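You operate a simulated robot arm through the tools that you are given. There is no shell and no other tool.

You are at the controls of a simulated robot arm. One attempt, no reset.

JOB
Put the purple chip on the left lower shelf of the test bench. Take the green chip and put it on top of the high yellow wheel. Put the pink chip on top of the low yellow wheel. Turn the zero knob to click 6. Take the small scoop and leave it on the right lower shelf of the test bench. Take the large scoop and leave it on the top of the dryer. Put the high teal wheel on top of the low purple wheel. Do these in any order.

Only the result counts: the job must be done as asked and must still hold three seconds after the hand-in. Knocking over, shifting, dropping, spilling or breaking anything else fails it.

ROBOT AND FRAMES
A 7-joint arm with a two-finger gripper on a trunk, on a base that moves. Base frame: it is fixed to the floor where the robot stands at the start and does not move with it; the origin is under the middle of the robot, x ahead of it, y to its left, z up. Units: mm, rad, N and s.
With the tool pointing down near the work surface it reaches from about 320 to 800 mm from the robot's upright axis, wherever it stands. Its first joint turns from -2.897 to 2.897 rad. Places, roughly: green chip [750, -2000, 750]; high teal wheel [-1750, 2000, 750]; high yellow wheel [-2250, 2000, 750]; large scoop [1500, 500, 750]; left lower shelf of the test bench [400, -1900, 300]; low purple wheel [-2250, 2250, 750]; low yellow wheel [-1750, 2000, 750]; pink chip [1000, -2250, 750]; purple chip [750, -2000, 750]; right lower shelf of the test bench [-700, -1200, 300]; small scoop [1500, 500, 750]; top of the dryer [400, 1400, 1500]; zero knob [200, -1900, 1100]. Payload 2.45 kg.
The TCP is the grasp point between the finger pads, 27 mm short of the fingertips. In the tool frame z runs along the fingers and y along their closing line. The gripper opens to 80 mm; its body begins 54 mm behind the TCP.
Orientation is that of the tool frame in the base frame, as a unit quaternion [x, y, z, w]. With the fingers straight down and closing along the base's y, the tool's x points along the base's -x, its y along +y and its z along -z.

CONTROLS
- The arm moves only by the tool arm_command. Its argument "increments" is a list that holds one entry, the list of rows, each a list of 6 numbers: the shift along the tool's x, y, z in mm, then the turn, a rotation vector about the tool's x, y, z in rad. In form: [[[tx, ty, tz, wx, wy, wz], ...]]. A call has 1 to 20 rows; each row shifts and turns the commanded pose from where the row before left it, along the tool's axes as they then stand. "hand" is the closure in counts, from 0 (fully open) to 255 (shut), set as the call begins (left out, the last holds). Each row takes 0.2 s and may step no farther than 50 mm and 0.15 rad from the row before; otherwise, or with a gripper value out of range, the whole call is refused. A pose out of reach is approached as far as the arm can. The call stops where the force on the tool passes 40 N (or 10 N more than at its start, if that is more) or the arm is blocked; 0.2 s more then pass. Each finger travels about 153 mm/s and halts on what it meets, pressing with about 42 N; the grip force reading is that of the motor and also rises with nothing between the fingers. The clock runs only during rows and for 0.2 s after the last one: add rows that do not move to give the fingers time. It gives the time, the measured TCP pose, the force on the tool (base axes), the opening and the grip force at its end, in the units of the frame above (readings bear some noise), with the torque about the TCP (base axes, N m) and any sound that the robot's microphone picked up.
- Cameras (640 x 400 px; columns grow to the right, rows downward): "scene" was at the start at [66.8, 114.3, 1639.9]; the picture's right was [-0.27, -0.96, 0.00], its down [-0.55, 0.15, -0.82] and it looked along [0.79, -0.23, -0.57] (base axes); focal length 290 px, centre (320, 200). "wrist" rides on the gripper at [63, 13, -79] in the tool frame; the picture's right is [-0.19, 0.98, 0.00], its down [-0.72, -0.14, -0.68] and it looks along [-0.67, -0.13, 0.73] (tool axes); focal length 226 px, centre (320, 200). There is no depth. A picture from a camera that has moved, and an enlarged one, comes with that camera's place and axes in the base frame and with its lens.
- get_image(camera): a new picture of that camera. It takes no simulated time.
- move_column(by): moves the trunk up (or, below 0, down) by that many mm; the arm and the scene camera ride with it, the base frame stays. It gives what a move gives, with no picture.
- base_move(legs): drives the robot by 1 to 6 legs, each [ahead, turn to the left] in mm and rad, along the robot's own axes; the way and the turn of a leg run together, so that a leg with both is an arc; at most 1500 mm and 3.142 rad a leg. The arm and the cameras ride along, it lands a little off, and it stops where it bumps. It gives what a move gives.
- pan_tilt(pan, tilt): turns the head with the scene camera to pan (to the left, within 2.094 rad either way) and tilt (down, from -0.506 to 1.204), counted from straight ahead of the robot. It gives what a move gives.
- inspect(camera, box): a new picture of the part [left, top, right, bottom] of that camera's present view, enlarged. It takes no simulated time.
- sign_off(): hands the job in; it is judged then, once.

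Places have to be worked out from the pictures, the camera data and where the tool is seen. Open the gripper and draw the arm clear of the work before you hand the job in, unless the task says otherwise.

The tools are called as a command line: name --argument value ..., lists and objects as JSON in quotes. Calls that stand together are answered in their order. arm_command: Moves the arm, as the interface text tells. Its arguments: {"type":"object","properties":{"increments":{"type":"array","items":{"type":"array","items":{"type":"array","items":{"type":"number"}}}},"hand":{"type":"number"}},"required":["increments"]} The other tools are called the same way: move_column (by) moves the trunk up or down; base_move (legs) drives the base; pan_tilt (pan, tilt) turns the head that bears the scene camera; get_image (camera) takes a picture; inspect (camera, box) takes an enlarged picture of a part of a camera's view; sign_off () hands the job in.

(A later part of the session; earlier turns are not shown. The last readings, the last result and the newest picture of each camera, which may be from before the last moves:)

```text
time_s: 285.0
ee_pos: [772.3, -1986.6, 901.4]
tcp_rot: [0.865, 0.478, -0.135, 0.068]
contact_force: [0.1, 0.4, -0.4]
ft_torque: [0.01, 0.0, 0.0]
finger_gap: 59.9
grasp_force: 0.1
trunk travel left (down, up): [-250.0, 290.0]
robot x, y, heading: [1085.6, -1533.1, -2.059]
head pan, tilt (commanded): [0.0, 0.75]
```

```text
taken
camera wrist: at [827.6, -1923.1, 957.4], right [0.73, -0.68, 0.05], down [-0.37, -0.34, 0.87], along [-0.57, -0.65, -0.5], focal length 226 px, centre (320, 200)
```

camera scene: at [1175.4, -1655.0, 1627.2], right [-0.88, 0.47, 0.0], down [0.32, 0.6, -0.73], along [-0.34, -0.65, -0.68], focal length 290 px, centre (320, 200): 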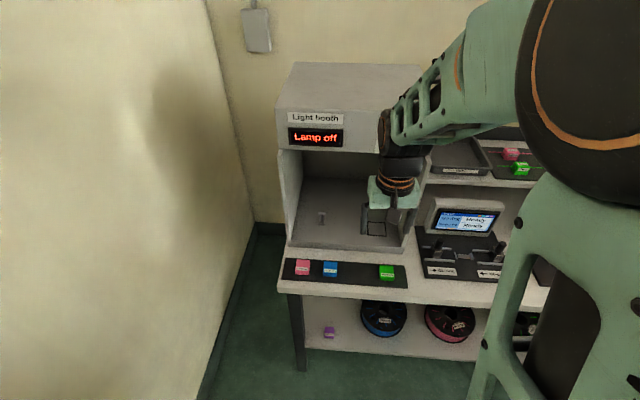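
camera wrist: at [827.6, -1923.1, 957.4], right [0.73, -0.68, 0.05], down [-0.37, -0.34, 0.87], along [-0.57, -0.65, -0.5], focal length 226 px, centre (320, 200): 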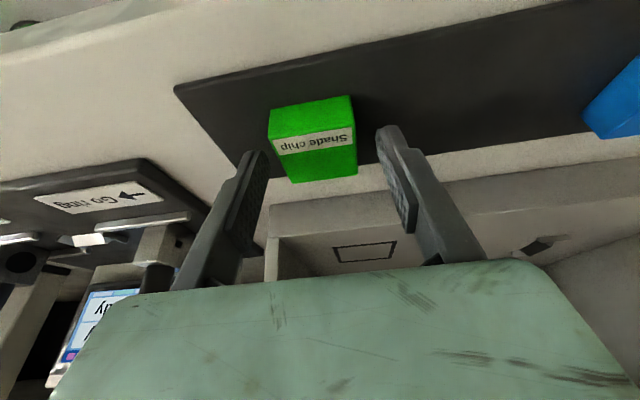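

Centred. I go the last 9 mm and close on the green chip.

arm_command --increments '[[[0, 0, 9, 0, 0, 0], [0, 0, 0, 0, 0, 0]]]'

arm_command --increments '[[[0, 0, 0, 0, 0, 0], [0, 0, 0, 0, 0, 0], [0, 0, 0, 0, 0, 0], [0, 0, 0, 0, 0, 0]]]' --hand 255

get_image --camera "wrist"

```text
time_s: 285.6
ee_pos: [770.5, -1989.2, 891.9]
tcp_rot: [0.865, 0.478, -0.135, 0.067]
contact_force: [-0.1, -1.1, -0.1]
ft_torque: [0.03, 0.01, 0.0]
finger_gap: 59.6
grasp_force: 0.1
trunk travel left (down, up): [-250.0, 290.0]
robot x, y, heading: [1081.3, -1529.5, -2.061]
head pan, tilt (commanded): [0.0, 0.75]
```

```text
time_s: 286.6
ee_pos: [771.6, -1989.1, 891.3]
tcp_rot: [0.865, 0.478, -0.135, 0.067]
contact_force: [-0.8, 0.1, 0.9]
ft_torque: [0.0, -0.03, 0.02]
finger_gap: 40.8
grasp_force: 42.2
trunk travel left (down, up): [-250.0, 290.0]
robot x, y, heading: [1081.3, -1534.0, -2.055]
head pan, tilt (commanded): [0.0, 0.75]
```

```text
taken
camera wrist: at [826.4, -1925.3, 948.6], right [0.73, -0.68, 0.05], down [-0.37, -0.34, 0.87], along [-0.57, -0.65, -0.5], focal length 226 px, centre (320, 200)
```

wrist: 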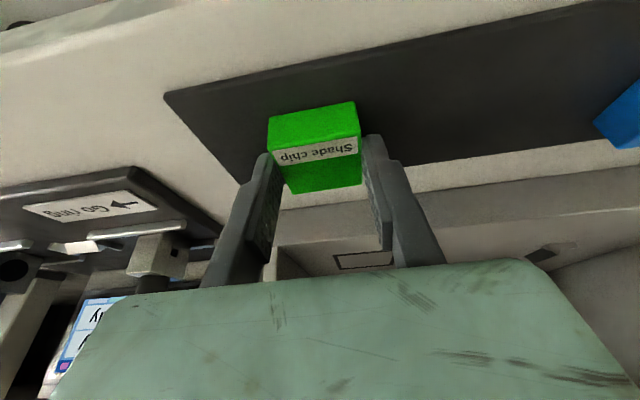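

Green is gripped (40.8 mm). I lift it 150 mm and draw back before leaving.

arm_command --increments '[[[-6, -0.2, -19.1, 0, 0, 0], [-12, -0.4, -38.3, 0, 0, 0], [-12, -0.4, -38.3, 0, 0, 0], [-15, -0.5, -47.9, 0, 0, 0], [38.2, 0, -11.9, 0, 0, 0], [38.2, 0, -11.9, 0, 0, 0], [0, 0, 0, 0, 0, 0]]]'

get_image --camera "wrist"

get_image --camera "scene"

```text
refused: row 4 steps farther than a row can; nothing moved
```

```text
taken
camera wrist: at [826.4, -1925.3, 948.6], right [0.73, -0.68, 0.05], down [-0.37, -0.34, 0.87], along [-0.57, -0.65, -0.5], focal length 226 px, centre (320, 200)
```

wrist: 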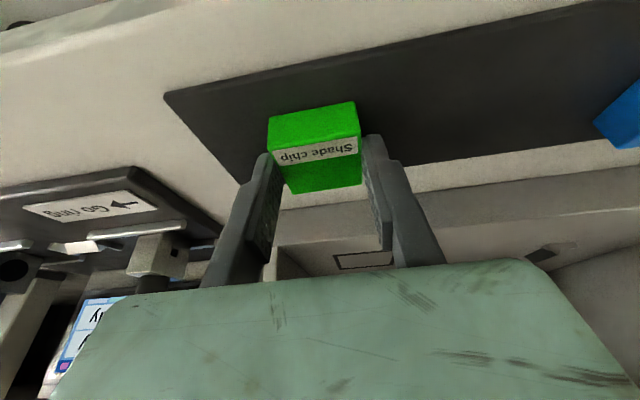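

```text
taken
camera scene: at [1175.3, -1655.0, 1627.1], right [-0.88, 0.47, 0.0], down [0.32, 0.6, -0.73], along [-0.34, -0.65, -0.68], focal length 290 px, centre (320, 200)
```

scene: 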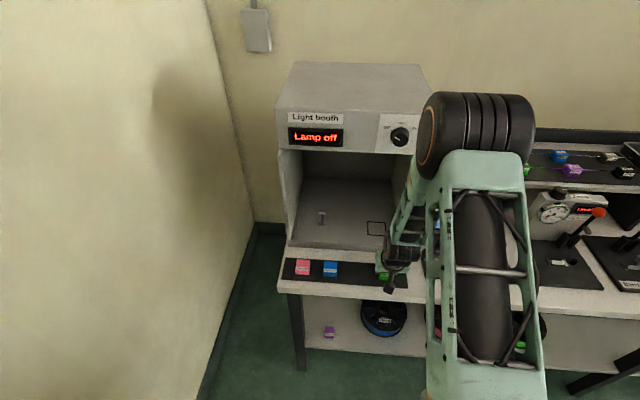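

One row was slightly too long; I resend with shorter steps.

arm_command --increments '[[[-6, -0.2, -19.1, 0, 0, 0], [-12, -0.4, -38.3, 0, 0, 0], [-12, -0.4, -38.3, 0, 0, 0], [-12, -0.4, -38.3, 0, 0, 0], [38.2, 0, -11.9, 0, 0, 0], [38.2, 0, -11.9, 0, 0, 0], [0, 0, 0, 0, 0, 0]]]'

get_image --camera "wrist"

inspect --camera "scene" --box '[270, 230, 430, 330]'

```text
time_s: 288.2
ee_pos: [812.3, -1917.1, 1033.0]
tcp_rot: [0.865, 0.478, -0.134, 0.067]
contact_force: [-0.2, -0.5, -0.4]
ft_torque: [0.0, -0.01, -0.04]
finger_gap: 40.8
grasp_force: 42.2
trunk travel left (down, up): [-250.0, 290.0]
robot x, y, heading: [1080.0, -1532.2, -2.06]
head pan, tilt (commanded): [0.0, 0.75]
```

```text
taken
camera wrist: at [868.1, -1853.7, 1089.7], right [0.73, -0.68, 0.05], down [-0.37, -0.34, 0.87], along [-0.57, -0.65, -0.5], focal length 226 px, centre (320, 200)
```

wrist: 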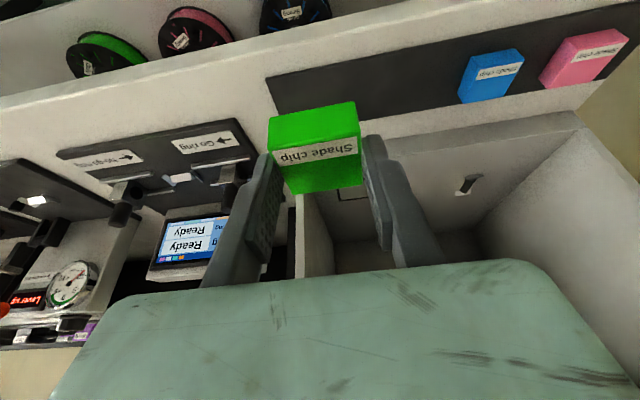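

```text
4.00 times, centred on (350, 280) of scene
camera zoom: at [1175.3, -1654.7, 1627.1], right [-0.88, 0.47, 0.0], down [0.32, 0.6, -0.73], along [-0.34, -0.65, -0.68], focal length 1160 px, centre (200, -120)
```

zoom: 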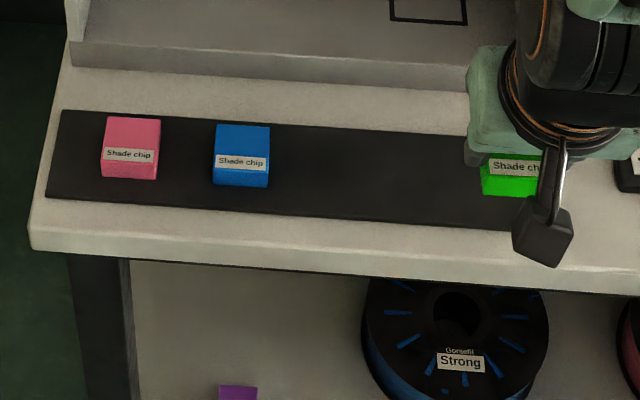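

Green is secured and the others undisturbed. I drive toward the wheel table: back off, turn right, and cross the room along the clear lane.

base_move --legs '[[-400, 0], [0, -1.663], [1467, 0], [1467, 0]]'

pan_tilt --pan -0.3 --tilt 0.4

get_image --camera "scene"

```text
time_s: 308.6
ee_pos: [-1515.5, 792.5, 1032.9]
tcp_rot: [0.931, -0.332, -0.14, -0.056]
contact_force: [-0.2, 0.1, 0.2]
ft_torque: [0.03, -0.01, 0.04]
finger_gap: 40.3
grasp_force: 41.7
trunk travel left (down, up): [-250.0, 290.0]
robot x, y, heading: [-1164.1, 479.3, 2.535]
head pan, tilt (commanded): [0.0, 0.75]
```

```text
time_s: 309.4
ee_pos: [-1515.2, 791.9, 1032.1]
tcp_rot: [0.932, -0.331, -0.14, -0.056]
contact_force: [-0.4, -0.1, 0.1]
ft_torque: [-0.01, -0.03, 0.0]
finger_gap: 40.7
grasp_force: 42.5
trunk travel left (down, up): [-250.0, 290.0]
robot x, y, heading: [-1168.3, 478.3, 2.535]
head pan, tilt (commanded): [-0.3, 0.4]
```

```text
taken
camera scene: at [-1283.7, 425.4, 1658.2], right [0.79, 0.61, 0.0], down [0.24, -0.31, -0.92], along [-0.57, 0.73, -0.39], focal length 290 px, centre (320, 200)
```

scene: 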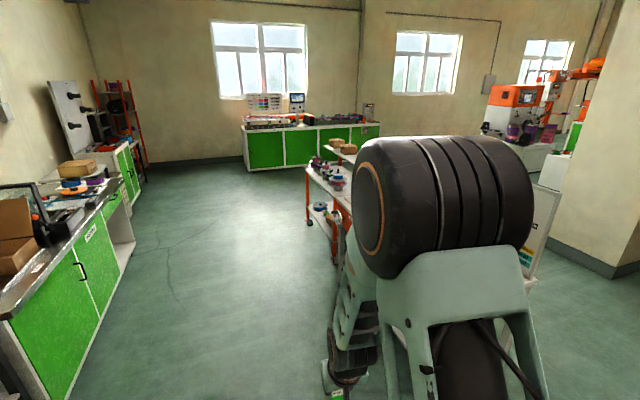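

On track at (−1166,479). I continue to the spot in front of the wheel table and turn to face it.

base_move --legs '[[0, 0.063], [1459, 0], [0, -1.591]]'

pan_tilt --pan 0.3 --tilt 0.55

get_image --camera "scene"

get_image --camera "wrist"

```text
time_s: 321.2
ee_pos: [-2120.1, 1616.2, 1032.0]
tcp_rot: [-0.431, 0.89, 0.06, 0.138]
contact_force: [0.1, 0.2, -0.8]
ft_torque: [0.0, -0.02, 0.0]
finger_gap: 40.6
grasp_force: 41.8
trunk travel left (down, up): [-250.0, 290.0]
robot x, y, heading: [-2426.4, 1262.7, 0.974]
head pan, tilt (commanded): [-0.3, 0.4]
```

```text
time_s: 322.2
ee_pos: [-2118.8, 1615.2, 1031.7]
tcp_rot: [-0.43, 0.89, 0.061, 0.139]
contact_force: [0.1, 0.2, 0.3]
ft_torque: [0.01, -0.02, -0.01]
finger_gap: 40.7
grasp_force: 41.9
trunk travel left (down, up): [-250.0, 290.0]
robot x, y, heading: [-2429.3, 1263.0, 0.974]
head pan, tilt (commanded): [0.3, 0.55]
```

```text
taken
camera scene: at [-2527.2, 1407.9, 1644.6], right [0.96, -0.29, 0.0], down [-0.15, -0.5, -0.85], along [0.25, 0.82, -0.52], focal length 290 px, centre (320, 200)
```

scene: 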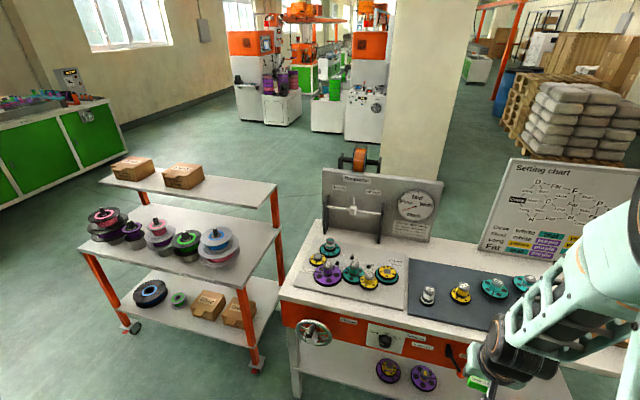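

```text
taken
camera wrist: at [-2182.8, 1557.4, 1089.6], right [-0.65, 0.76, 0.05], down [0.4, 0.3, 0.87], along [0.64, 0.58, -0.5], focal length 226 px, centre (320, 200)
```

wrist: 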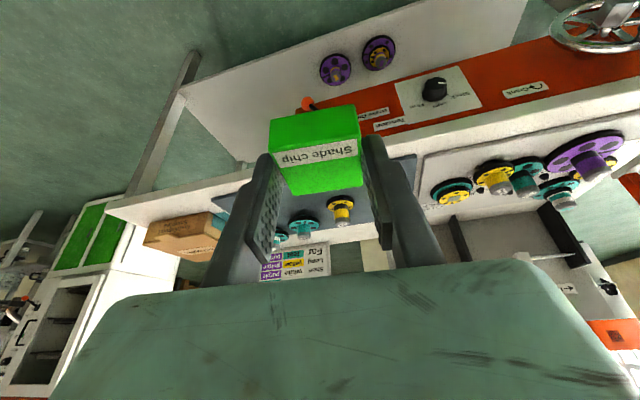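

A clear view of the wheels now. I zoom in on the two mats.

inspect --camera "scene" --box '[290, 220, 450, 320]'

inspect --camera "scene" --box '[390, 240, 550, 340]'

inspect --camera "wrist" --box '[400, 120, 640, 250]'

inspect --camera "scene" --box '[470, 150, 640, 270]'

```text
4.00 times, centred on (370, 270) of scene
camera zoom: at [-2527.2, 1407.9, 1644.6], right [0.96, -0.29, 0.0], down [-0.15, -0.5, -0.85], along [0.25, 0.82, -0.52], focal length 1160 px, centre (120, -80)
```

zoom: 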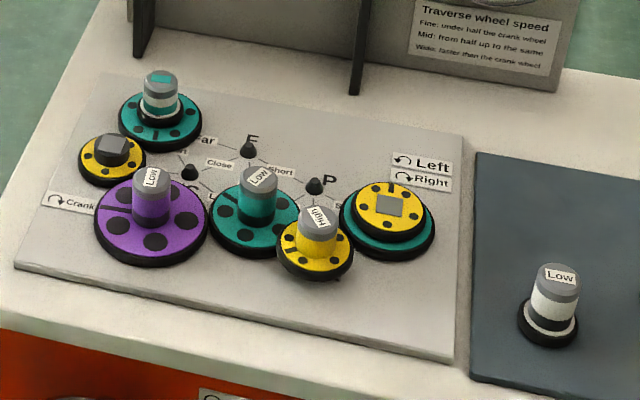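

```text
4.00 times, centred on (470, 290) of scene
camera zoom: at [-2527.2, 1407.9, 1644.6], right [0.96, -0.29, 0.0], down [-0.15, -0.5, -0.85], along [0.25, 0.82, -0.52], focal length 1160 px, centre (-280, -160)
```

zoom: 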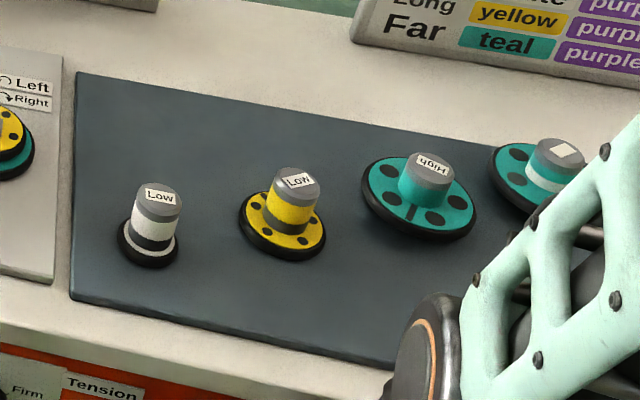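

```text
2.67 times, centred on (520, 185) of wrist
camera zoom: at [-2182.8, 1557.4, 1089.6], right [-0.65, 0.76, 0.05], down [0.4, 0.3, 0.87], along [0.64, 0.58, -0.5], focal length 603 px, centre (-213, 240)
```

zoom: 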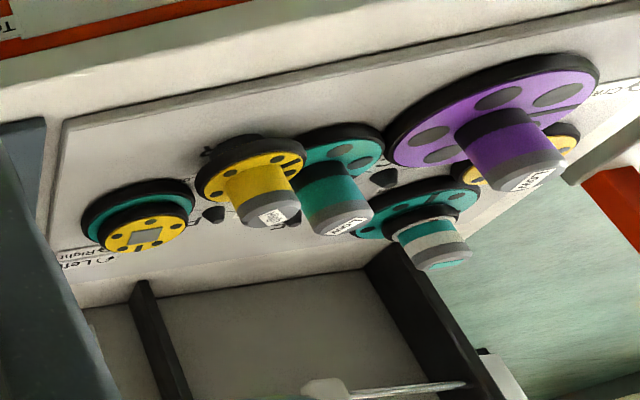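

```text
3.33 times, centred on (555, 210) of scene
camera zoom: at [-2527.2, 1407.9, 1644.6], right [0.96, -0.29, 0.0], down [-0.15, -0.5, -0.85], along [0.25, 0.82, -0.52], focal length 967 px, centre (-463, 167)
```

zoom: 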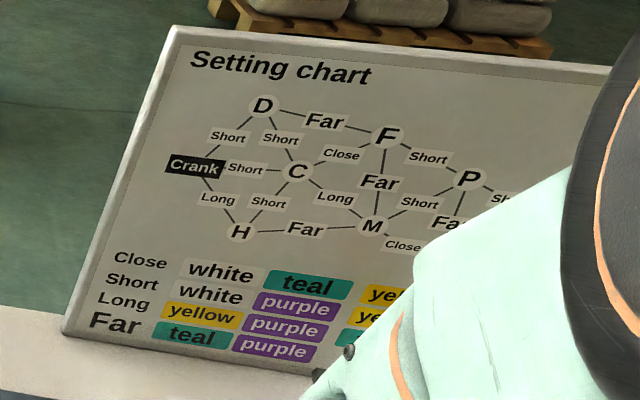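

The labels show: "High" yellow and "Low" purple on the grey peg board, "Low" yellow and "High" teal on the dark mat. All four look reachable from one stand at about (−2302,1552); I move there.

base_move --legs '[[0, 0.186], [315, 0], [0, -0.153]]'

pan_tilt --pan 0.1 --tilt 0.75

get_image --camera "scene"

get_image --camera "wrist"

```text
time_s: 325.7
ee_pos: [-1997.5, 1910.8, 1032.6]
tcp_rot: [-0.439, 0.886, 0.062, 0.137]
contact_force: [1.1, 0.2, -1.3]
ft_torque: [0.0, 0.01, 0.0]
finger_gap: 40.7
grasp_force: 41.9
trunk travel left (down, up): [-250.0, 290.0]
robot x, y, heading: [-2296.2, 1551.3, 0.993]
head pan, tilt (commanded): [0.3, 0.55]
```

```text
time_s: 326.4
ee_pos: [-1996.9, 1910.9, 1032.2]
tcp_rot: [-0.439, 0.886, 0.061, 0.138]
contact_force: [0.4, -0.6, 0.5]
ft_torque: [0.0, -0.02, 0.0]
finger_gap: 40.7
grasp_force: 42.0
trunk travel left (down, up): [-250.0, 290.0]
robot x, y, heading: [-2300.7, 1548.4, 0.99]
head pan, tilt (commanded): [0.099, 0.75]
```

```text
taken
camera scene: at [-2387.0, 1682.9, 1627.2], right [0.89, -0.46, 0.0], down [-0.31, -0.61, -0.73], along [0.34, 0.65, -0.68], focal length 290 px, centre (320, 200)
```

scene: 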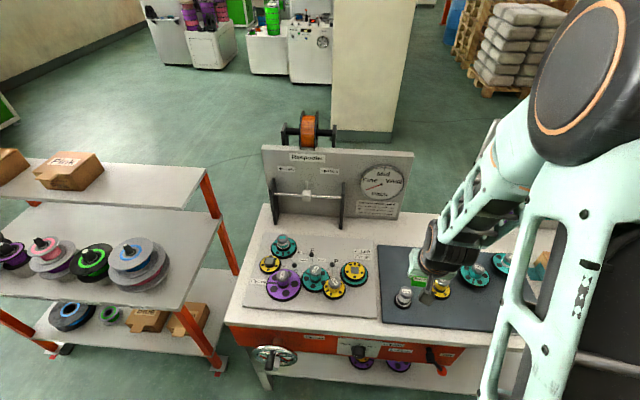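

```text
taken
camera wrist: at [-2059.4, 1851.8, 1089.6], right [-0.67, 0.74, 0.05], down [0.4, 0.3, 0.87], along [0.63, 0.6, -0.5], focal length 226 px, centre (320, 200)
```

wrist: 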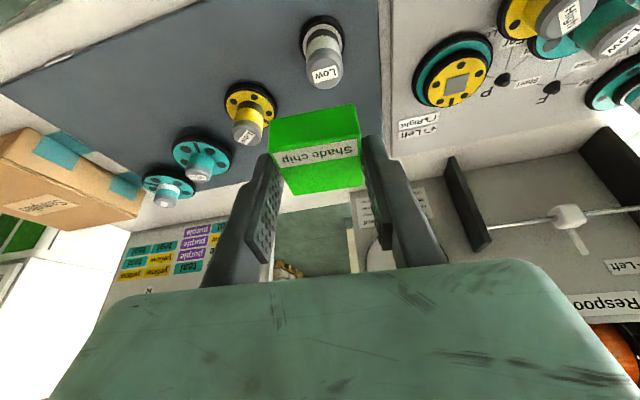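

I zoom in from here for accurate positions.

inspect --camera "scene" --box '[240, 215, 400, 315]'

inspect --camera "wrist" --box '[120, 0, 360, 220]'

inspect --camera "wrist" --box '[400, 0, 640, 150]'

```text
4.00 times, centred on (320, 265) of scene
camera zoom: at [-2387.0, 1682.9, 1627.2], right [0.89, -0.46, 0.0], down [-0.31, -0.61, -0.73], along [0.34, 0.65, -0.68], focal length 1160 px, centre (320, -60)
```

zoom: 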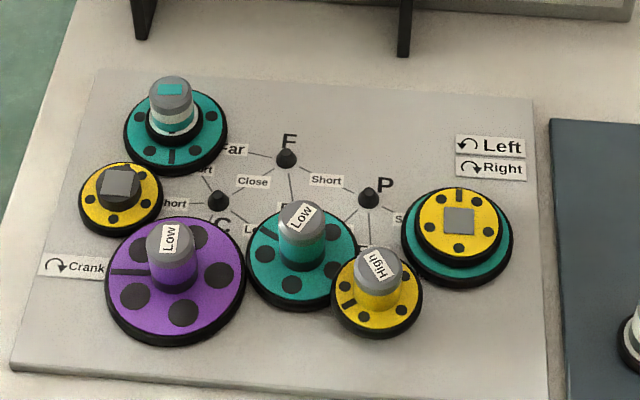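

```text
1.82 times, centred on (240, 110) of wrist
camera zoom: at [-2059.4, 1851.8, 1089.6], right [-0.67, 0.74, 0.05], down [0.4, 0.3, 0.87], along [0.63, 0.6, -0.5], focal length 411 px, centre (466, 364)
```

zoom: 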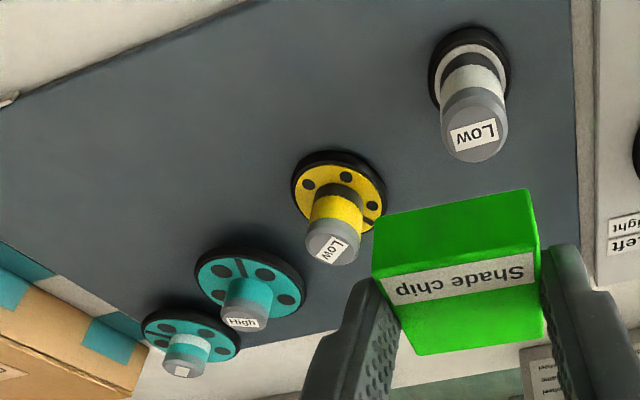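

```text
2.67 times, centred on (520, 75) of wrist
camera zoom: at [-2059.4, 1851.8, 1089.6], right [-0.67, 0.74, 0.05], down [0.4, 0.3, 0.87], along [0.63, 0.6, -0.5], focal length 603 px, centre (-213, 533)
```

zoom: 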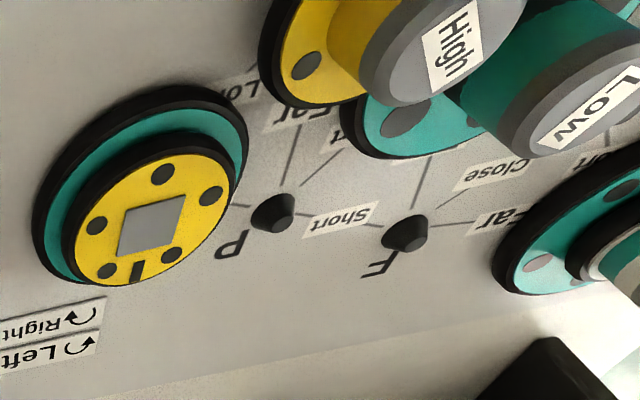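

High yellow's cap resolves to about (−2137,2071,872). I carry the chip to hover above it at z≈980 and re-check.

arm_command --increments '[[[-3.6, 41.9, 11.5, 0, 0, 0], [-3.6, 41.9, 11.5, 0, 0, 0], [-3.6, 41.9, 11.5, 0, 0, 0], [-3.6, 41.9, 11.5, 0, 0, 0], [-3.6, 41.9, 11.5, 0, 0, 0], [0, 0, 0, 0, 0, 0]]]'

get_image --camera "wrist"

get_image --camera "scene"

```text
time_s: 327.8
ee_pos: [-2141.0, 2064.4, 980.7]
tcp_rot: [-0.439, 0.886, 0.061, 0.137]
contact_force: [-0.4, -0.3, -0.6]
ft_torque: [0.01, 0.01, 0.0]
finger_gap: 40.5
grasp_force: 41.8
trunk travel left (down, up): [-250.0, 290.0]
robot x, y, heading: [-2299.0, 1549.4, 0.984]
head pan, tilt (commanded): [0.099, 0.75]
```

```text
taken
camera wrist: at [-2202.9, 2004.9, 1038.5], right [-0.67, 0.74, 0.05], down [0.4, 0.3, 0.87], along [0.63, 0.6, -0.5], focal length 226 px, centre (320, 200)
```

wrist: 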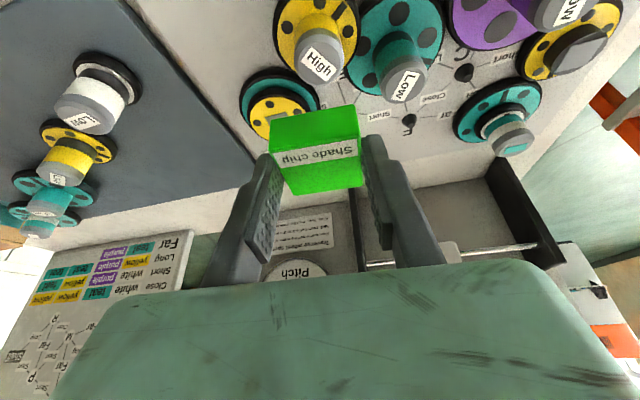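

```text
taken
camera scene: at [-2387.3, 1683.1, 1627.1], right [0.89, -0.46, 0.0], down [-0.31, -0.61, -0.73], along [0.34, 0.65, -0.68], focal length 290 px, centre (320, 200)
```

scene: 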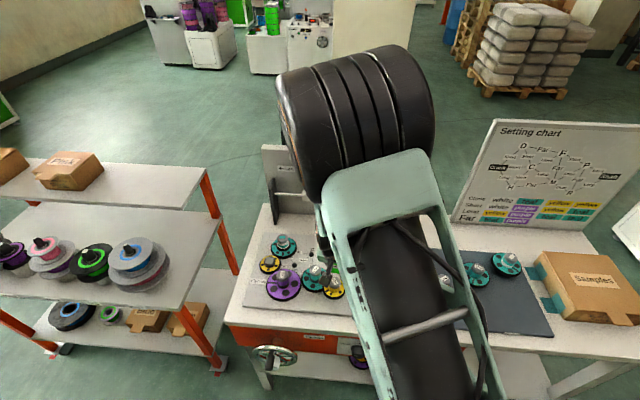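

inspect --camera "wrist" --box '[240, 0, 480, 150]'

inspect --camera "scene" --box '[250, 225, 370, 315]'

```text
2.67 times, centred on (360, 75) of wrist
camera zoom: at [-2202.9, 2004.9, 1038.5], right [-0.67, 0.74, 0.05], down [0.4, 0.3, 0.87], along [0.63, 0.6, -0.5], focal length 603 px, centre (213, 533)
```

zoom: 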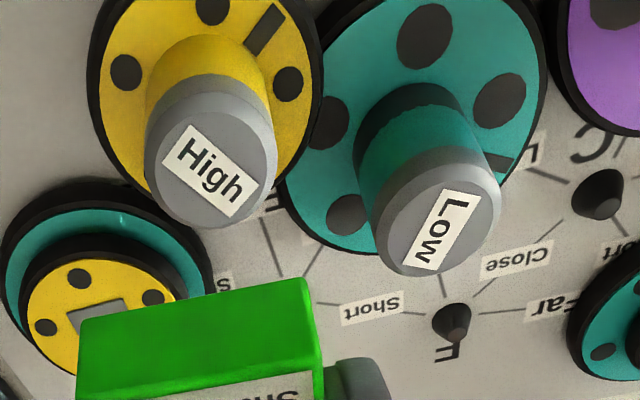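

```text
4.44 times, centred on (310, 270) of scene
camera zoom: at [-2387.3, 1683.1, 1627.1], right [0.89, -0.46, 0.0], down [-0.31, -0.61, -0.73], along [0.34, 0.65, -0.68], focal length 1289 px, centre (364, -111)
```

zoom: 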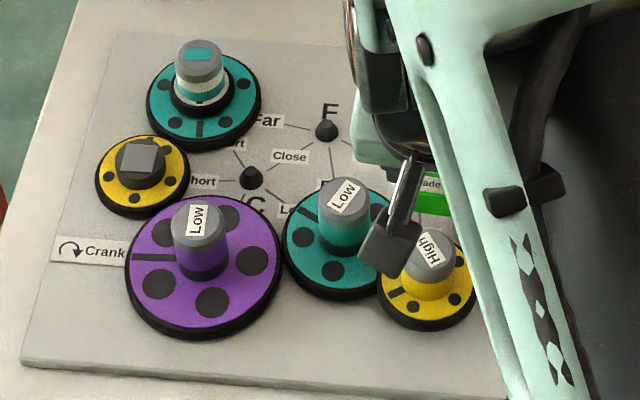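

Two wrist views agree precisely: High-yellow cap centre (−2138,2073), top z 868.5, ~36 mm across. I lower the chip to about 12 mm above it.

arm_command --increments '[[[8.5, 1.9, 28.8, 0, 0, 0], [8.5, 1.9, 28.8, 0, 0, 0], [0, 0, 0, 0, 0, 0]]]'

get_image --camera "wrist"

inspect --camera "wrist" --box '[220, 40, 420, 200]'

inspect --camera "scene" --box '[250, 225, 370, 315]'

```text
time_s: 328.6
ee_pos: [-2143.7, 2068.0, 920.7]
tcp_rot: [-0.438, 0.886, 0.062, 0.138]
contact_force: [-0.4, 0.0, 0.1]
ft_torque: [0.01, -0.01, -0.04]
finger_gap: 40.6
grasp_force: 41.8
trunk travel left (down, up): [-250.0, 290.0]
robot x, y, heading: [-2303.5, 1550.3, 0.993]
head pan, tilt (commanded): [0.099, 0.75]
```

```text
taken
camera wrist: at [-2205.4, 2007.9, 978.4], right [-0.67, 0.74, 0.05], down [0.4, 0.3, 0.87], along [0.63, 0.6, -0.5], focal length 226 px, centre (320, 200)
```

wrist: 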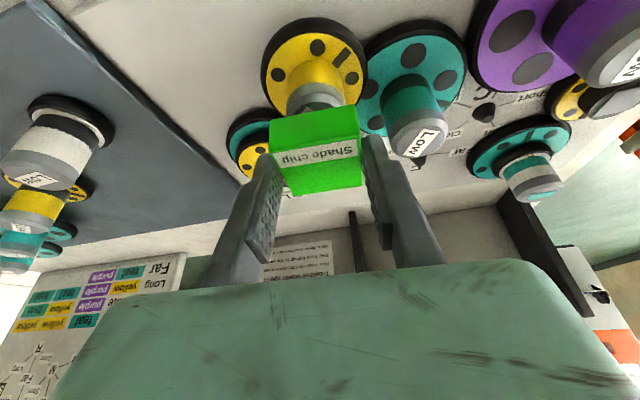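

```text
2.50 times, centred on (320, 120) of wrist
camera zoom: at [-2205.4, 2007.9, 978.4], right [-0.67, 0.74, 0.05], down [0.4, 0.3, 0.87], along [0.63, 0.6, -0.5], focal length 565 px, centre (320, 400)
```

zoom: 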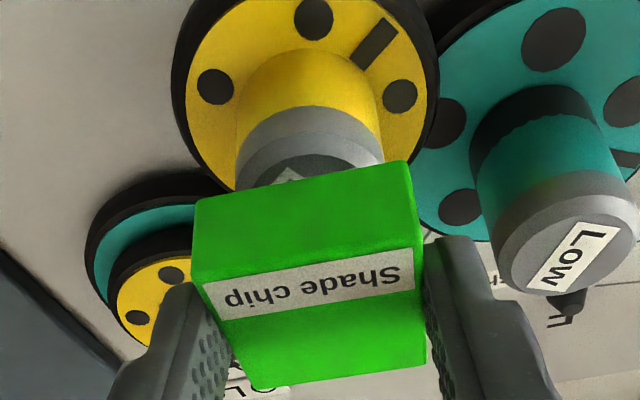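

```text
4.44 times, centred on (310, 270) of scene
camera zoom: at [-2387.1, 1683.0, 1627.2], right [0.89, -0.46, 0.0], down [-0.31, -0.61, -0.73], along [0.34, 0.65, -0.68], focal length 1289 px, centre (364, -111)
```

zoom: 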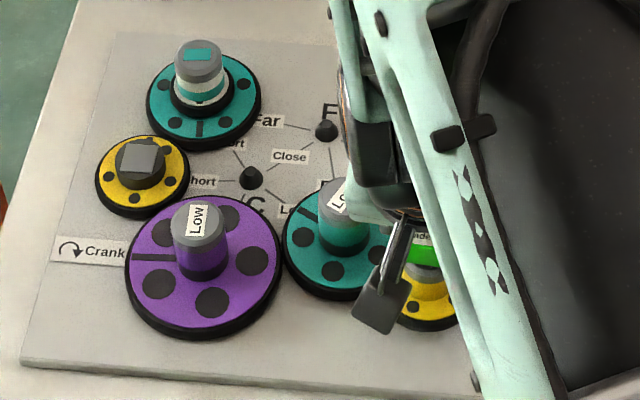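

Lateral alignment looks good. I lower 12 mm more.

arm_command --increments '[[[1.8, 0, 5.75, 0, 0, 0], [1.8, 0, 5.75, 0, 0, 0], [0, 0, 0, 0, 0, 0]]]'

inspect --camera "wrist" --box '[220, 40, 420, 200]'

```text
time_s: 329.4
ee_pos: [-2143.8, 2068.1, 909.8]
tcp_rot: [-0.438, 0.886, 0.061, 0.139]
contact_force: [-0.4, -1.1, 5.1]
ft_torque: [0.08, 0.05, 0.0]
finger_gap: 40.5
grasp_force: 41.5
trunk travel left (down, up): [-250.0, 290.0]
robot x, y, heading: [-2300.0, 1553.7, 0.994]
head pan, tilt (commanded): [0.099, 0.75]
```

```text
2.50 times, centred on (320, 120) of wrist
camera zoom: at [-2205.8, 2008.4, 966.9], right [-0.67, 0.74, 0.05], down [0.4, 0.3, 0.87], along [0.63, 0.6, -0.5], focal length 565 px, centre (320, 400)
```

zoom: 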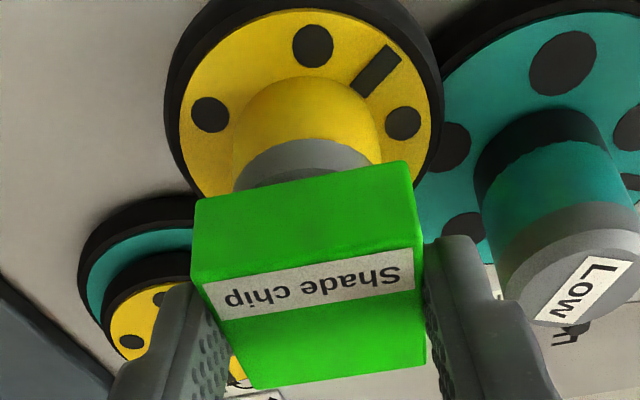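

Contact felt (≈5 N) at TCP z 909.8, and the geometry says the chip is centred on the cap. I open gently to ~52 mm.

arm_command --increments '[[[0, 0, 0, 0, 0, 0], [0, 0, 0, 0, 0, 0], [0, 0, 0, 0, 0, 0]]]' --hand 89

inspect --camera "wrist" --box '[220, 40, 420, 200]'

```text
time_s: 330.2
ee_pos: [-2143.7, 2067.2, 909.4]
tcp_rot: [-0.439, 0.886, 0.062, 0.138]
contact_force: [0.2, -0.6, 0.2]
ft_torque: [-0.02, 0.03, 0.03]
finger_gap: 51.9
grasp_force: 0.2
trunk travel left (down, up): [-250.0, 290.0]
robot x, y, heading: [-2295.9, 1550.8, 0.99]
head pan, tilt (commanded): [0.099, 0.75]
```

```text
2.50 times, centred on (320, 120) of wrist
camera zoom: at [-2205.8, 2008.3, 966.4], right [-0.67, 0.74, 0.05], down [0.4, 0.3, 0.87], along [0.63, 0.6, -0.5], focal length 565 px, centre (320, 400)
```

zoom: 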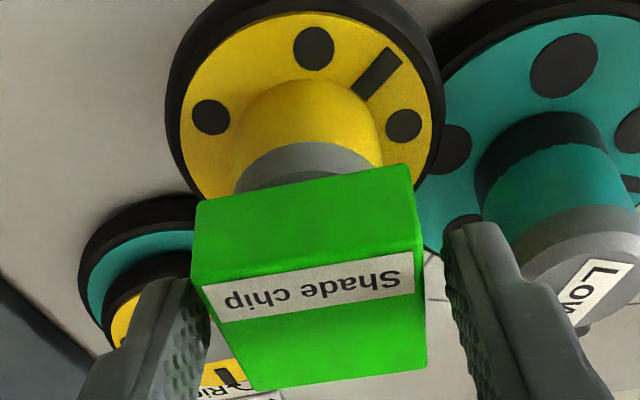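

The chip rests on the High-yellow hub. I withdraw along the tool axis.

arm_command --increments '[[[0, 0, -20, 0, 0, 0], [0, 0, -40, 0, 0, 0], [0, 0, -40, 0, 0, 0], [0, 0, 0, 0, 0, 0]]]'

get_image --camera "wrist"

inspect --camera "wrist" --box '[220, 0, 420, 150]'

```text
time_s: 331.2
ee_pos: [-2164.5, 2042.5, 1001.0]
tcp_rot: [-0.439, 0.886, 0.062, 0.138]
contact_force: [0.5, 0.3, 0.0]
ft_torque: [0.0, -0.02, 0.0]
finger_gap: 52.3
grasp_force: 0.1
trunk travel left (down, up): [-250.0, 290.0]
robot x, y, heading: [-2300.1, 1549.4, 0.991]
head pan, tilt (commanded): [0.099, 0.75]
```

```text
taken
camera wrist: at [-2226.2, 1983.3, 1058.4], right [-0.67, 0.74, 0.05], down [0.4, 0.3, 0.87], along [0.63, 0.6, -0.5], focal length 226 px, centre (320, 200)
```

wrist: 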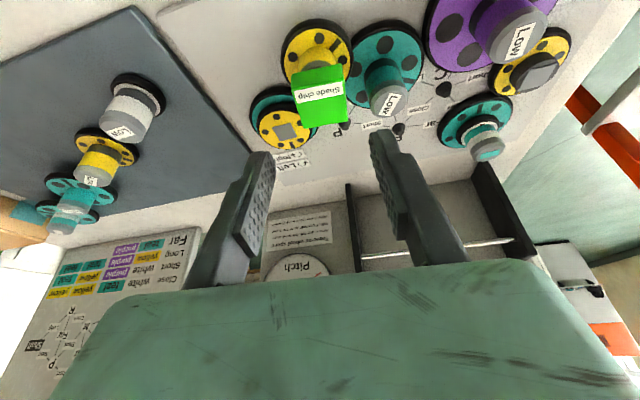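

```text
2.67 times, centred on (320, 75) of wrist
camera zoom: at [-2226.2, 1983.3, 1058.4], right [-0.67, 0.74, 0.05], down [0.4, 0.3, 0.87], along [0.63, 0.6, -0.5], focal length 603 px, centre (320, 533)
```

zoom: 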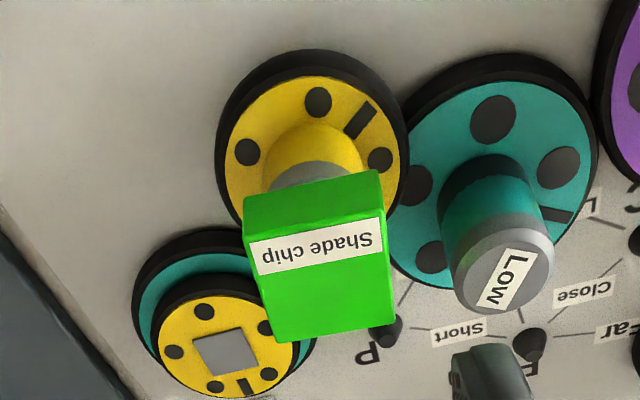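

Green chip done. Next the High-teal wheel: I sweep the gripper right over the dark mat at safe height to view it and Low-yellow.

arm_command --increments '[[[-8.4, -46, 1, 0, 0, 0], [-8.4, -46, 1, 0, 0, 0], [-8.4, -46, 1, 0, 0, 0], [-8.4, -46, 1, 0, 0, 0], [-8.4, -46, 1, 0, 0, 0], [-8.4, -46, 1, 0, 0, 0], [-8.4, -46, 1, 0, 0, 0], [-8.4, -46, 1, 0, 0, 0], [-8.4, -46, 1, 0, 0, 0], [0, 0, 0, 0, 0, 0]]]' --hand 0

get_image --camera "wrist"

get_image --camera "scene"

```text
time_s: 333.4
ee_pos: [-1789.5, 1852.9, 1020.5]
tcp_rot: [-0.439, 0.886, 0.061, 0.137]
contact_force: [-0.1, -1.0, 0.5]
ft_torque: [0.01, 0.02, -0.01]
finger_gap: 80.1
grasp_force: 0.1
trunk travel left (down, up): [-250.0, 290.0]
robot x, y, heading: [-2301.9, 1550.0, 0.991]
head pan, tilt (commanded): [0.099, 0.75]
```

```text
taken
camera wrist: at [-1851.4, 1794.1, 1077.4], right [-0.67, 0.74, 0.05], down [0.4, 0.3, 0.87], along [0.63, 0.6, -0.5], focal length 226 px, centre (320, 200)
```

wrist: 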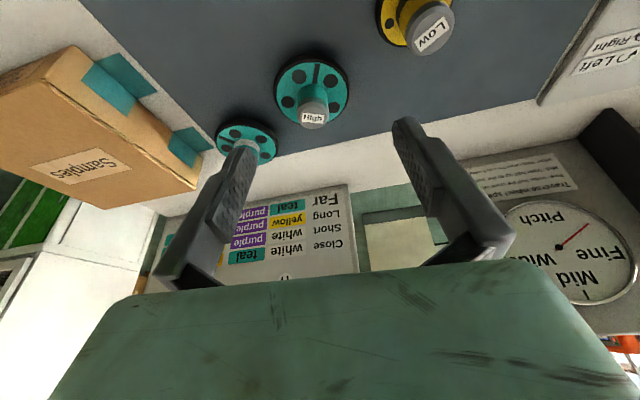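

```text
taken
camera scene: at [-2386.8, 1682.6, 1627.2], right [0.89, -0.46, 0.0], down [-0.31, -0.61, -0.73], along [0.34, 0.65, -0.68], focal length 290 px, centre (320, 200)
```

scene: 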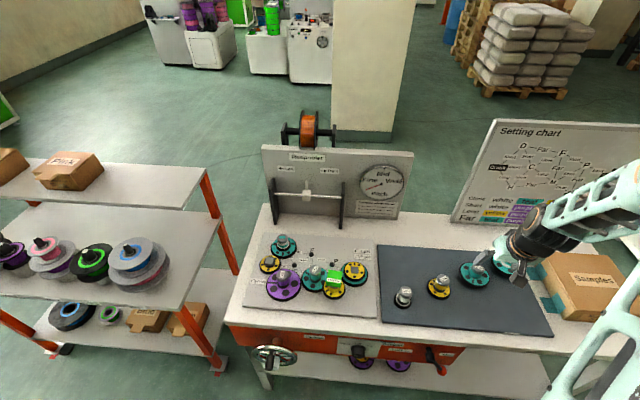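

inspect --camera "wrist" --box '[200, 30, 440, 180]'

inspect --camera "scene" --box '[390, 240, 550, 340]'

inspect --camera "scene" --box '[240, 215, 400, 315]'

```text
2.67 times, centred on (320, 105) of wrist
camera zoom: at [-1851.4, 1794.1, 1077.4], right [-0.67, 0.74, 0.05], down [0.4, 0.3, 0.87], along [0.63, 0.6, -0.5], focal length 603 px, centre (320, 453)
```

zoom: 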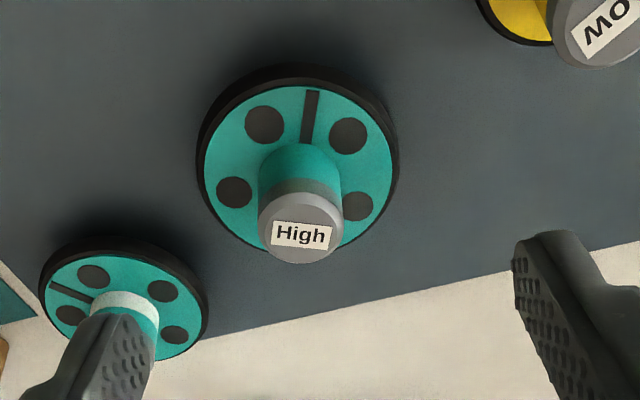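

```text
4.00 times, centred on (470, 290) of scene
camera zoom: at [-2386.8, 1682.6, 1627.2], right [0.89, -0.46, 0.0], down [-0.31, -0.61, -0.73], along [0.34, 0.65, -0.68], focal length 1160 px, centre (-280, -160)
```

zoom: 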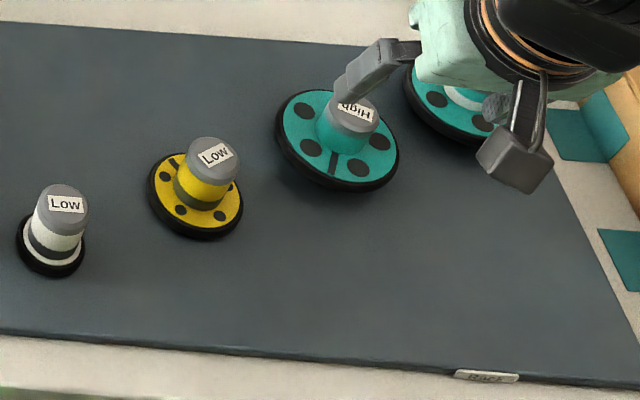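

```text
4.00 times, centred on (320, 265) of scene
camera zoom: at [-2386.8, 1682.6, 1627.2], right [0.89, -0.46, 0.0], down [-0.31, -0.61, -0.73], along [0.34, 0.65, -0.68], focal length 1160 px, centre (320, -60)
```

zoom: 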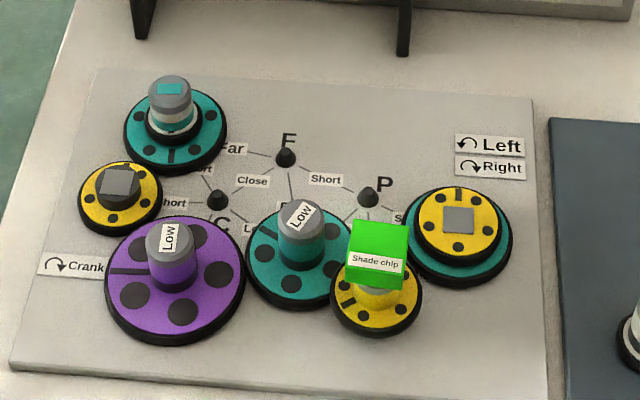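

High-teal's cap triangulates to (−1726.5,1908.5,874) with its disc top near z 832. I set the gripper to ~60 mm and go to a pre-grasp point above it.

arm_command --increments '[[[-15, -7, 37.5, 0, 0, 0], [-15, -7, 37.5, 0, 0, 0], [0, 0, 0, 0, 0, 0]]]' --hand 64

get_image --camera "wrist"

inspect --camera "wrist" --box '[200, 30, 440, 180]'

```text
time_s: 334.2
ee_pos: [-1749.7, 1885.4, 960.3]
tcp_rot: [-0.439, 0.886, 0.061, 0.137]
contact_force: [-0.5, -0.7, 0.3]
ft_torque: [0.0, -0.03, -0.03]
finger_gap: 60.0
grasp_force: 0.0
trunk travel left (down, up): [-250.0, 290.0]
robot x, y, heading: [-2300.5, 1548.1, 0.99]
head pan, tilt (commanded): [0.099, 0.75]
```

```text
taken
camera wrist: at [-1810.7, 1826.0, 1017.2], right [-0.67, 0.74, 0.05], down [0.4, 0.3, 0.87], along [0.63, 0.6, -0.5], focal length 226 px, centre (320, 200)
```

wrist: 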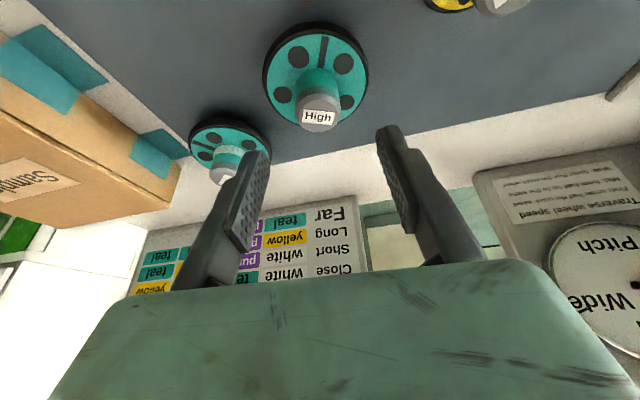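

```text
2.67 times, centred on (320, 105) of wrist
camera zoom: at [-1810.7, 1826.0, 1017.2], right [-0.67, 0.74, 0.05], down [0.4, 0.3, 0.87], along [0.63, 0.6, -0.5], focal length 603 px, centre (320, 453)
```

zoom: 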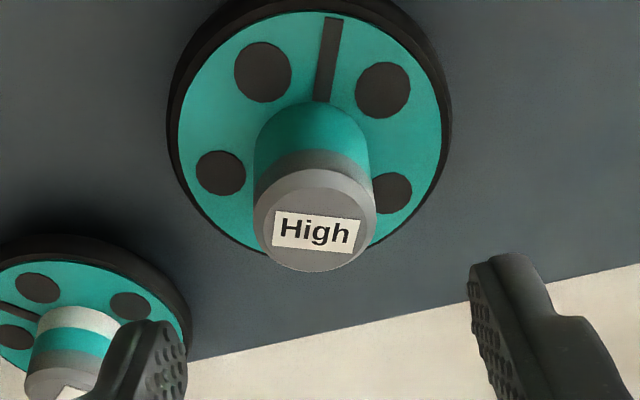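

Refined cap position (−1725.8,1909.2). I descend along the tool axis, stopping 8 mm short to check.

arm_command --increments '[[[-1.2, -3.2, 0, 0, 0, 0], [0, 0, 30, 0, 0, 0], [0, 0, 30, 0, 0, 0], [0, 0, 25, 0, 0, 0], [0, 0, 0, 0, 0, 0]]]'

get_image --camera "wrist"

inspect --camera "scene" --box '[430, 240, 550, 315]'

```text
time_s: 335.4
ee_pos: [-1726.5, 1905.1, 879.6]
tcp_rot: [-0.439, 0.886, 0.061, 0.138]
contact_force: [0.2, -0.1, -0.5]
ft_torque: [0.0, 0.02, 0.0]
finger_gap: 59.9
grasp_force: 0.1
trunk travel left (down, up): [-250.0, 290.0]
robot x, y, heading: [-2297.7, 1550.9, 0.994]
head pan, tilt (commanded): [0.099, 0.75]
```

```text
taken
camera wrist: at [-1789.0, 1846.3, 936.3], right [-0.67, 0.74, 0.05], down [0.4, 0.3, 0.87], along [0.63, 0.6, -0.5], focal length 226 px, centre (320, 200)
```

wrist: 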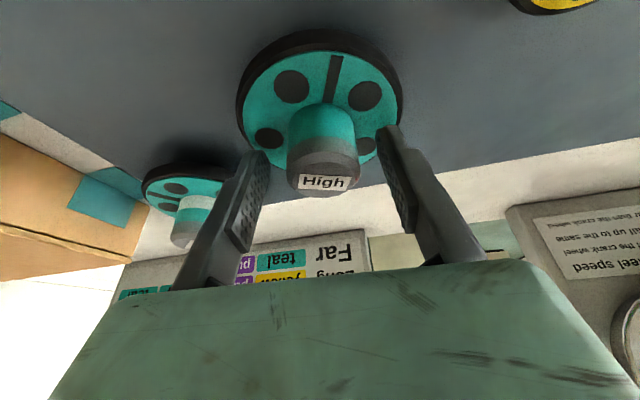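

```text
5.33 times, centred on (490, 278) of scene
camera zoom: at [-2386.7, 1683.0, 1627.2], right [0.89, -0.46, 0.0], down [-0.31, -0.61, -0.73], along [0.34, 0.65, -0.68], focal length 1547 px, centre (-587, -213)
```

zoom: 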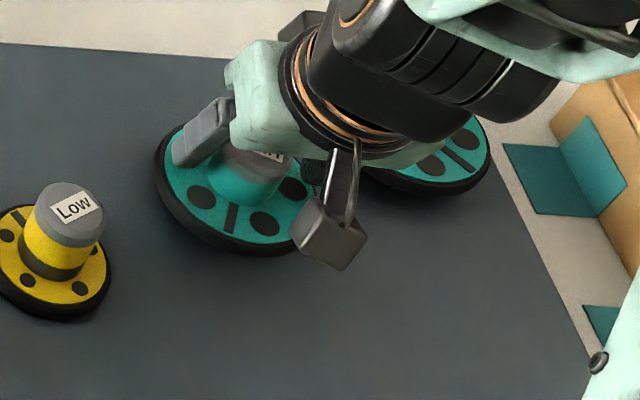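

The hub sits between the fingers. I go 7 mm further and close.

arm_command --increments '[[[0, 0, 7, 0, 0, 0], [0, 0, 0, 0, 0, 0]]]'

arm_command --increments '[[[0, 0, 0, 0, 0, 0], [0, 0, 0, 0, 0, 0], [0, 0, 0, 0, 0, 0], [0, 0, 0, 0, 0, 0]]]' --hand 255

get_image --camera "wrist"

```text
time_s: 336.0
ee_pos: [-1726.7, 1906.6, 872.8]
tcp_rot: [-0.44, 0.885, 0.062, 0.139]
contact_force: [-1.9, 2.1, 14.0]
ft_torque: [0.31, 0.36, -0.03]
finger_gap: 56.9
grasp_force: 0.0
trunk travel left (down, up): [-250.0, 290.0]
robot x, y, heading: [-2300.5, 1550.4, 0.992]
head pan, tilt (commanded): [0.099, 0.75]
```

```text
time_s: 337.0
ee_pos: [-1727.8, 1905.9, 871.4]
tcp_rot: [-0.439, 0.886, 0.062, 0.136]
contact_force: [-12.8, -0.9, -5.0]
ft_torque: [-0.1, 0.68, 0.11]
finger_gap: 34.5
grasp_force: 41.7
trunk travel left (down, up): [-250.0, 290.0]
robot x, y, heading: [-2300.9, 1549.4, 0.992]
head pan, tilt (commanded): [0.099, 0.75]
```

```text
taken
camera wrist: at [-1790.1, 1846.7, 928.6], right [-0.67, 0.74, 0.05], down [0.4, 0.3, 0.86], along [0.63, 0.6, -0.5], focal length 226 px, centre (320, 200)
```

wrist: 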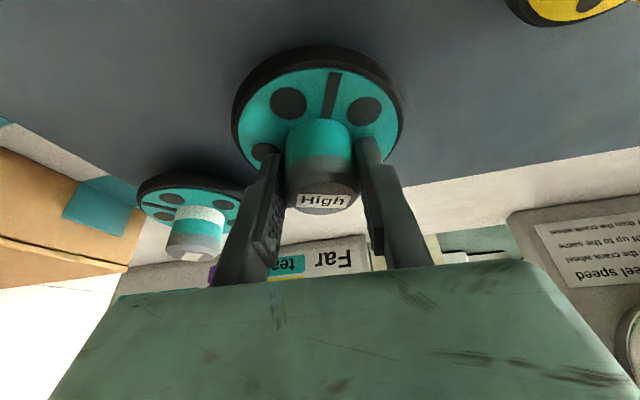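

Gripped at 34.5 mm. I lift 20 mm slowly and check how it hangs.

arm_command --increments '[[[-1.5, 0, -4.8, 0, 0, 0], [-1.5, 0, -4.8, 0, 0, 0], [-3, 0, -9.5, 0, 0, 0], [0, 0, 0, 0, 0, 0]]]'

get_image --camera "wrist"

inspect --camera "scene" --box '[430, 240, 550, 315]'

```text
time_s: 338.0
ee_pos: [-1727.5, 1904.4, 894.3]
tcp_rot: [-0.438, 0.886, 0.062, 0.137]
contact_force: [0.5, -0.6, -0.6]
ft_torque: [0.0, -0.01, -0.01]
finger_gap: 34.5
grasp_force: 42.3
trunk travel left (down, up): [-250.0, 290.0]
robot x, y, heading: [-2294.5, 1549.2, 0.991]
head pan, tilt (commanded): [0.099, 0.75]
```

```text
taken
camera wrist: at [-1788.8, 1845.3, 950.5], right [-0.67, 0.74, 0.05], down [0.4, 0.3, 0.87], along [0.63, 0.6, -0.5], focal length 226 px, centre (320, 200)
```

wrist: 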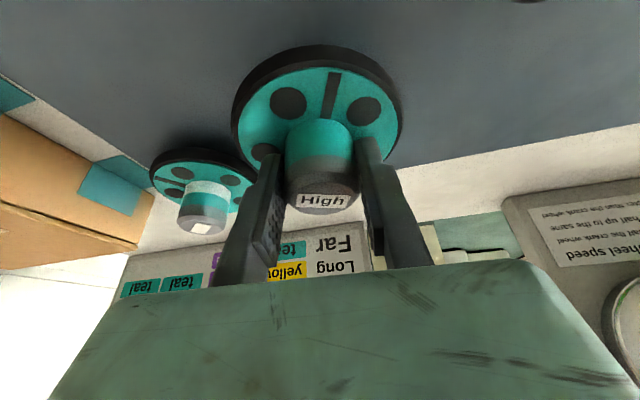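

```text
5.33 times, centred on (490, 278) of scene
camera zoom: at [-2386.9, 1682.8, 1627.1], right [0.89, -0.46, 0.0], down [-0.31, -0.61, -0.73], along [0.34, 0.65, -0.68], focal length 1547 px, centre (-587, -213)
```

zoom: 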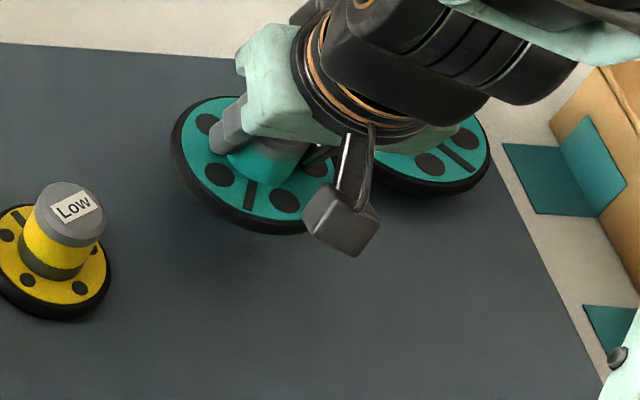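

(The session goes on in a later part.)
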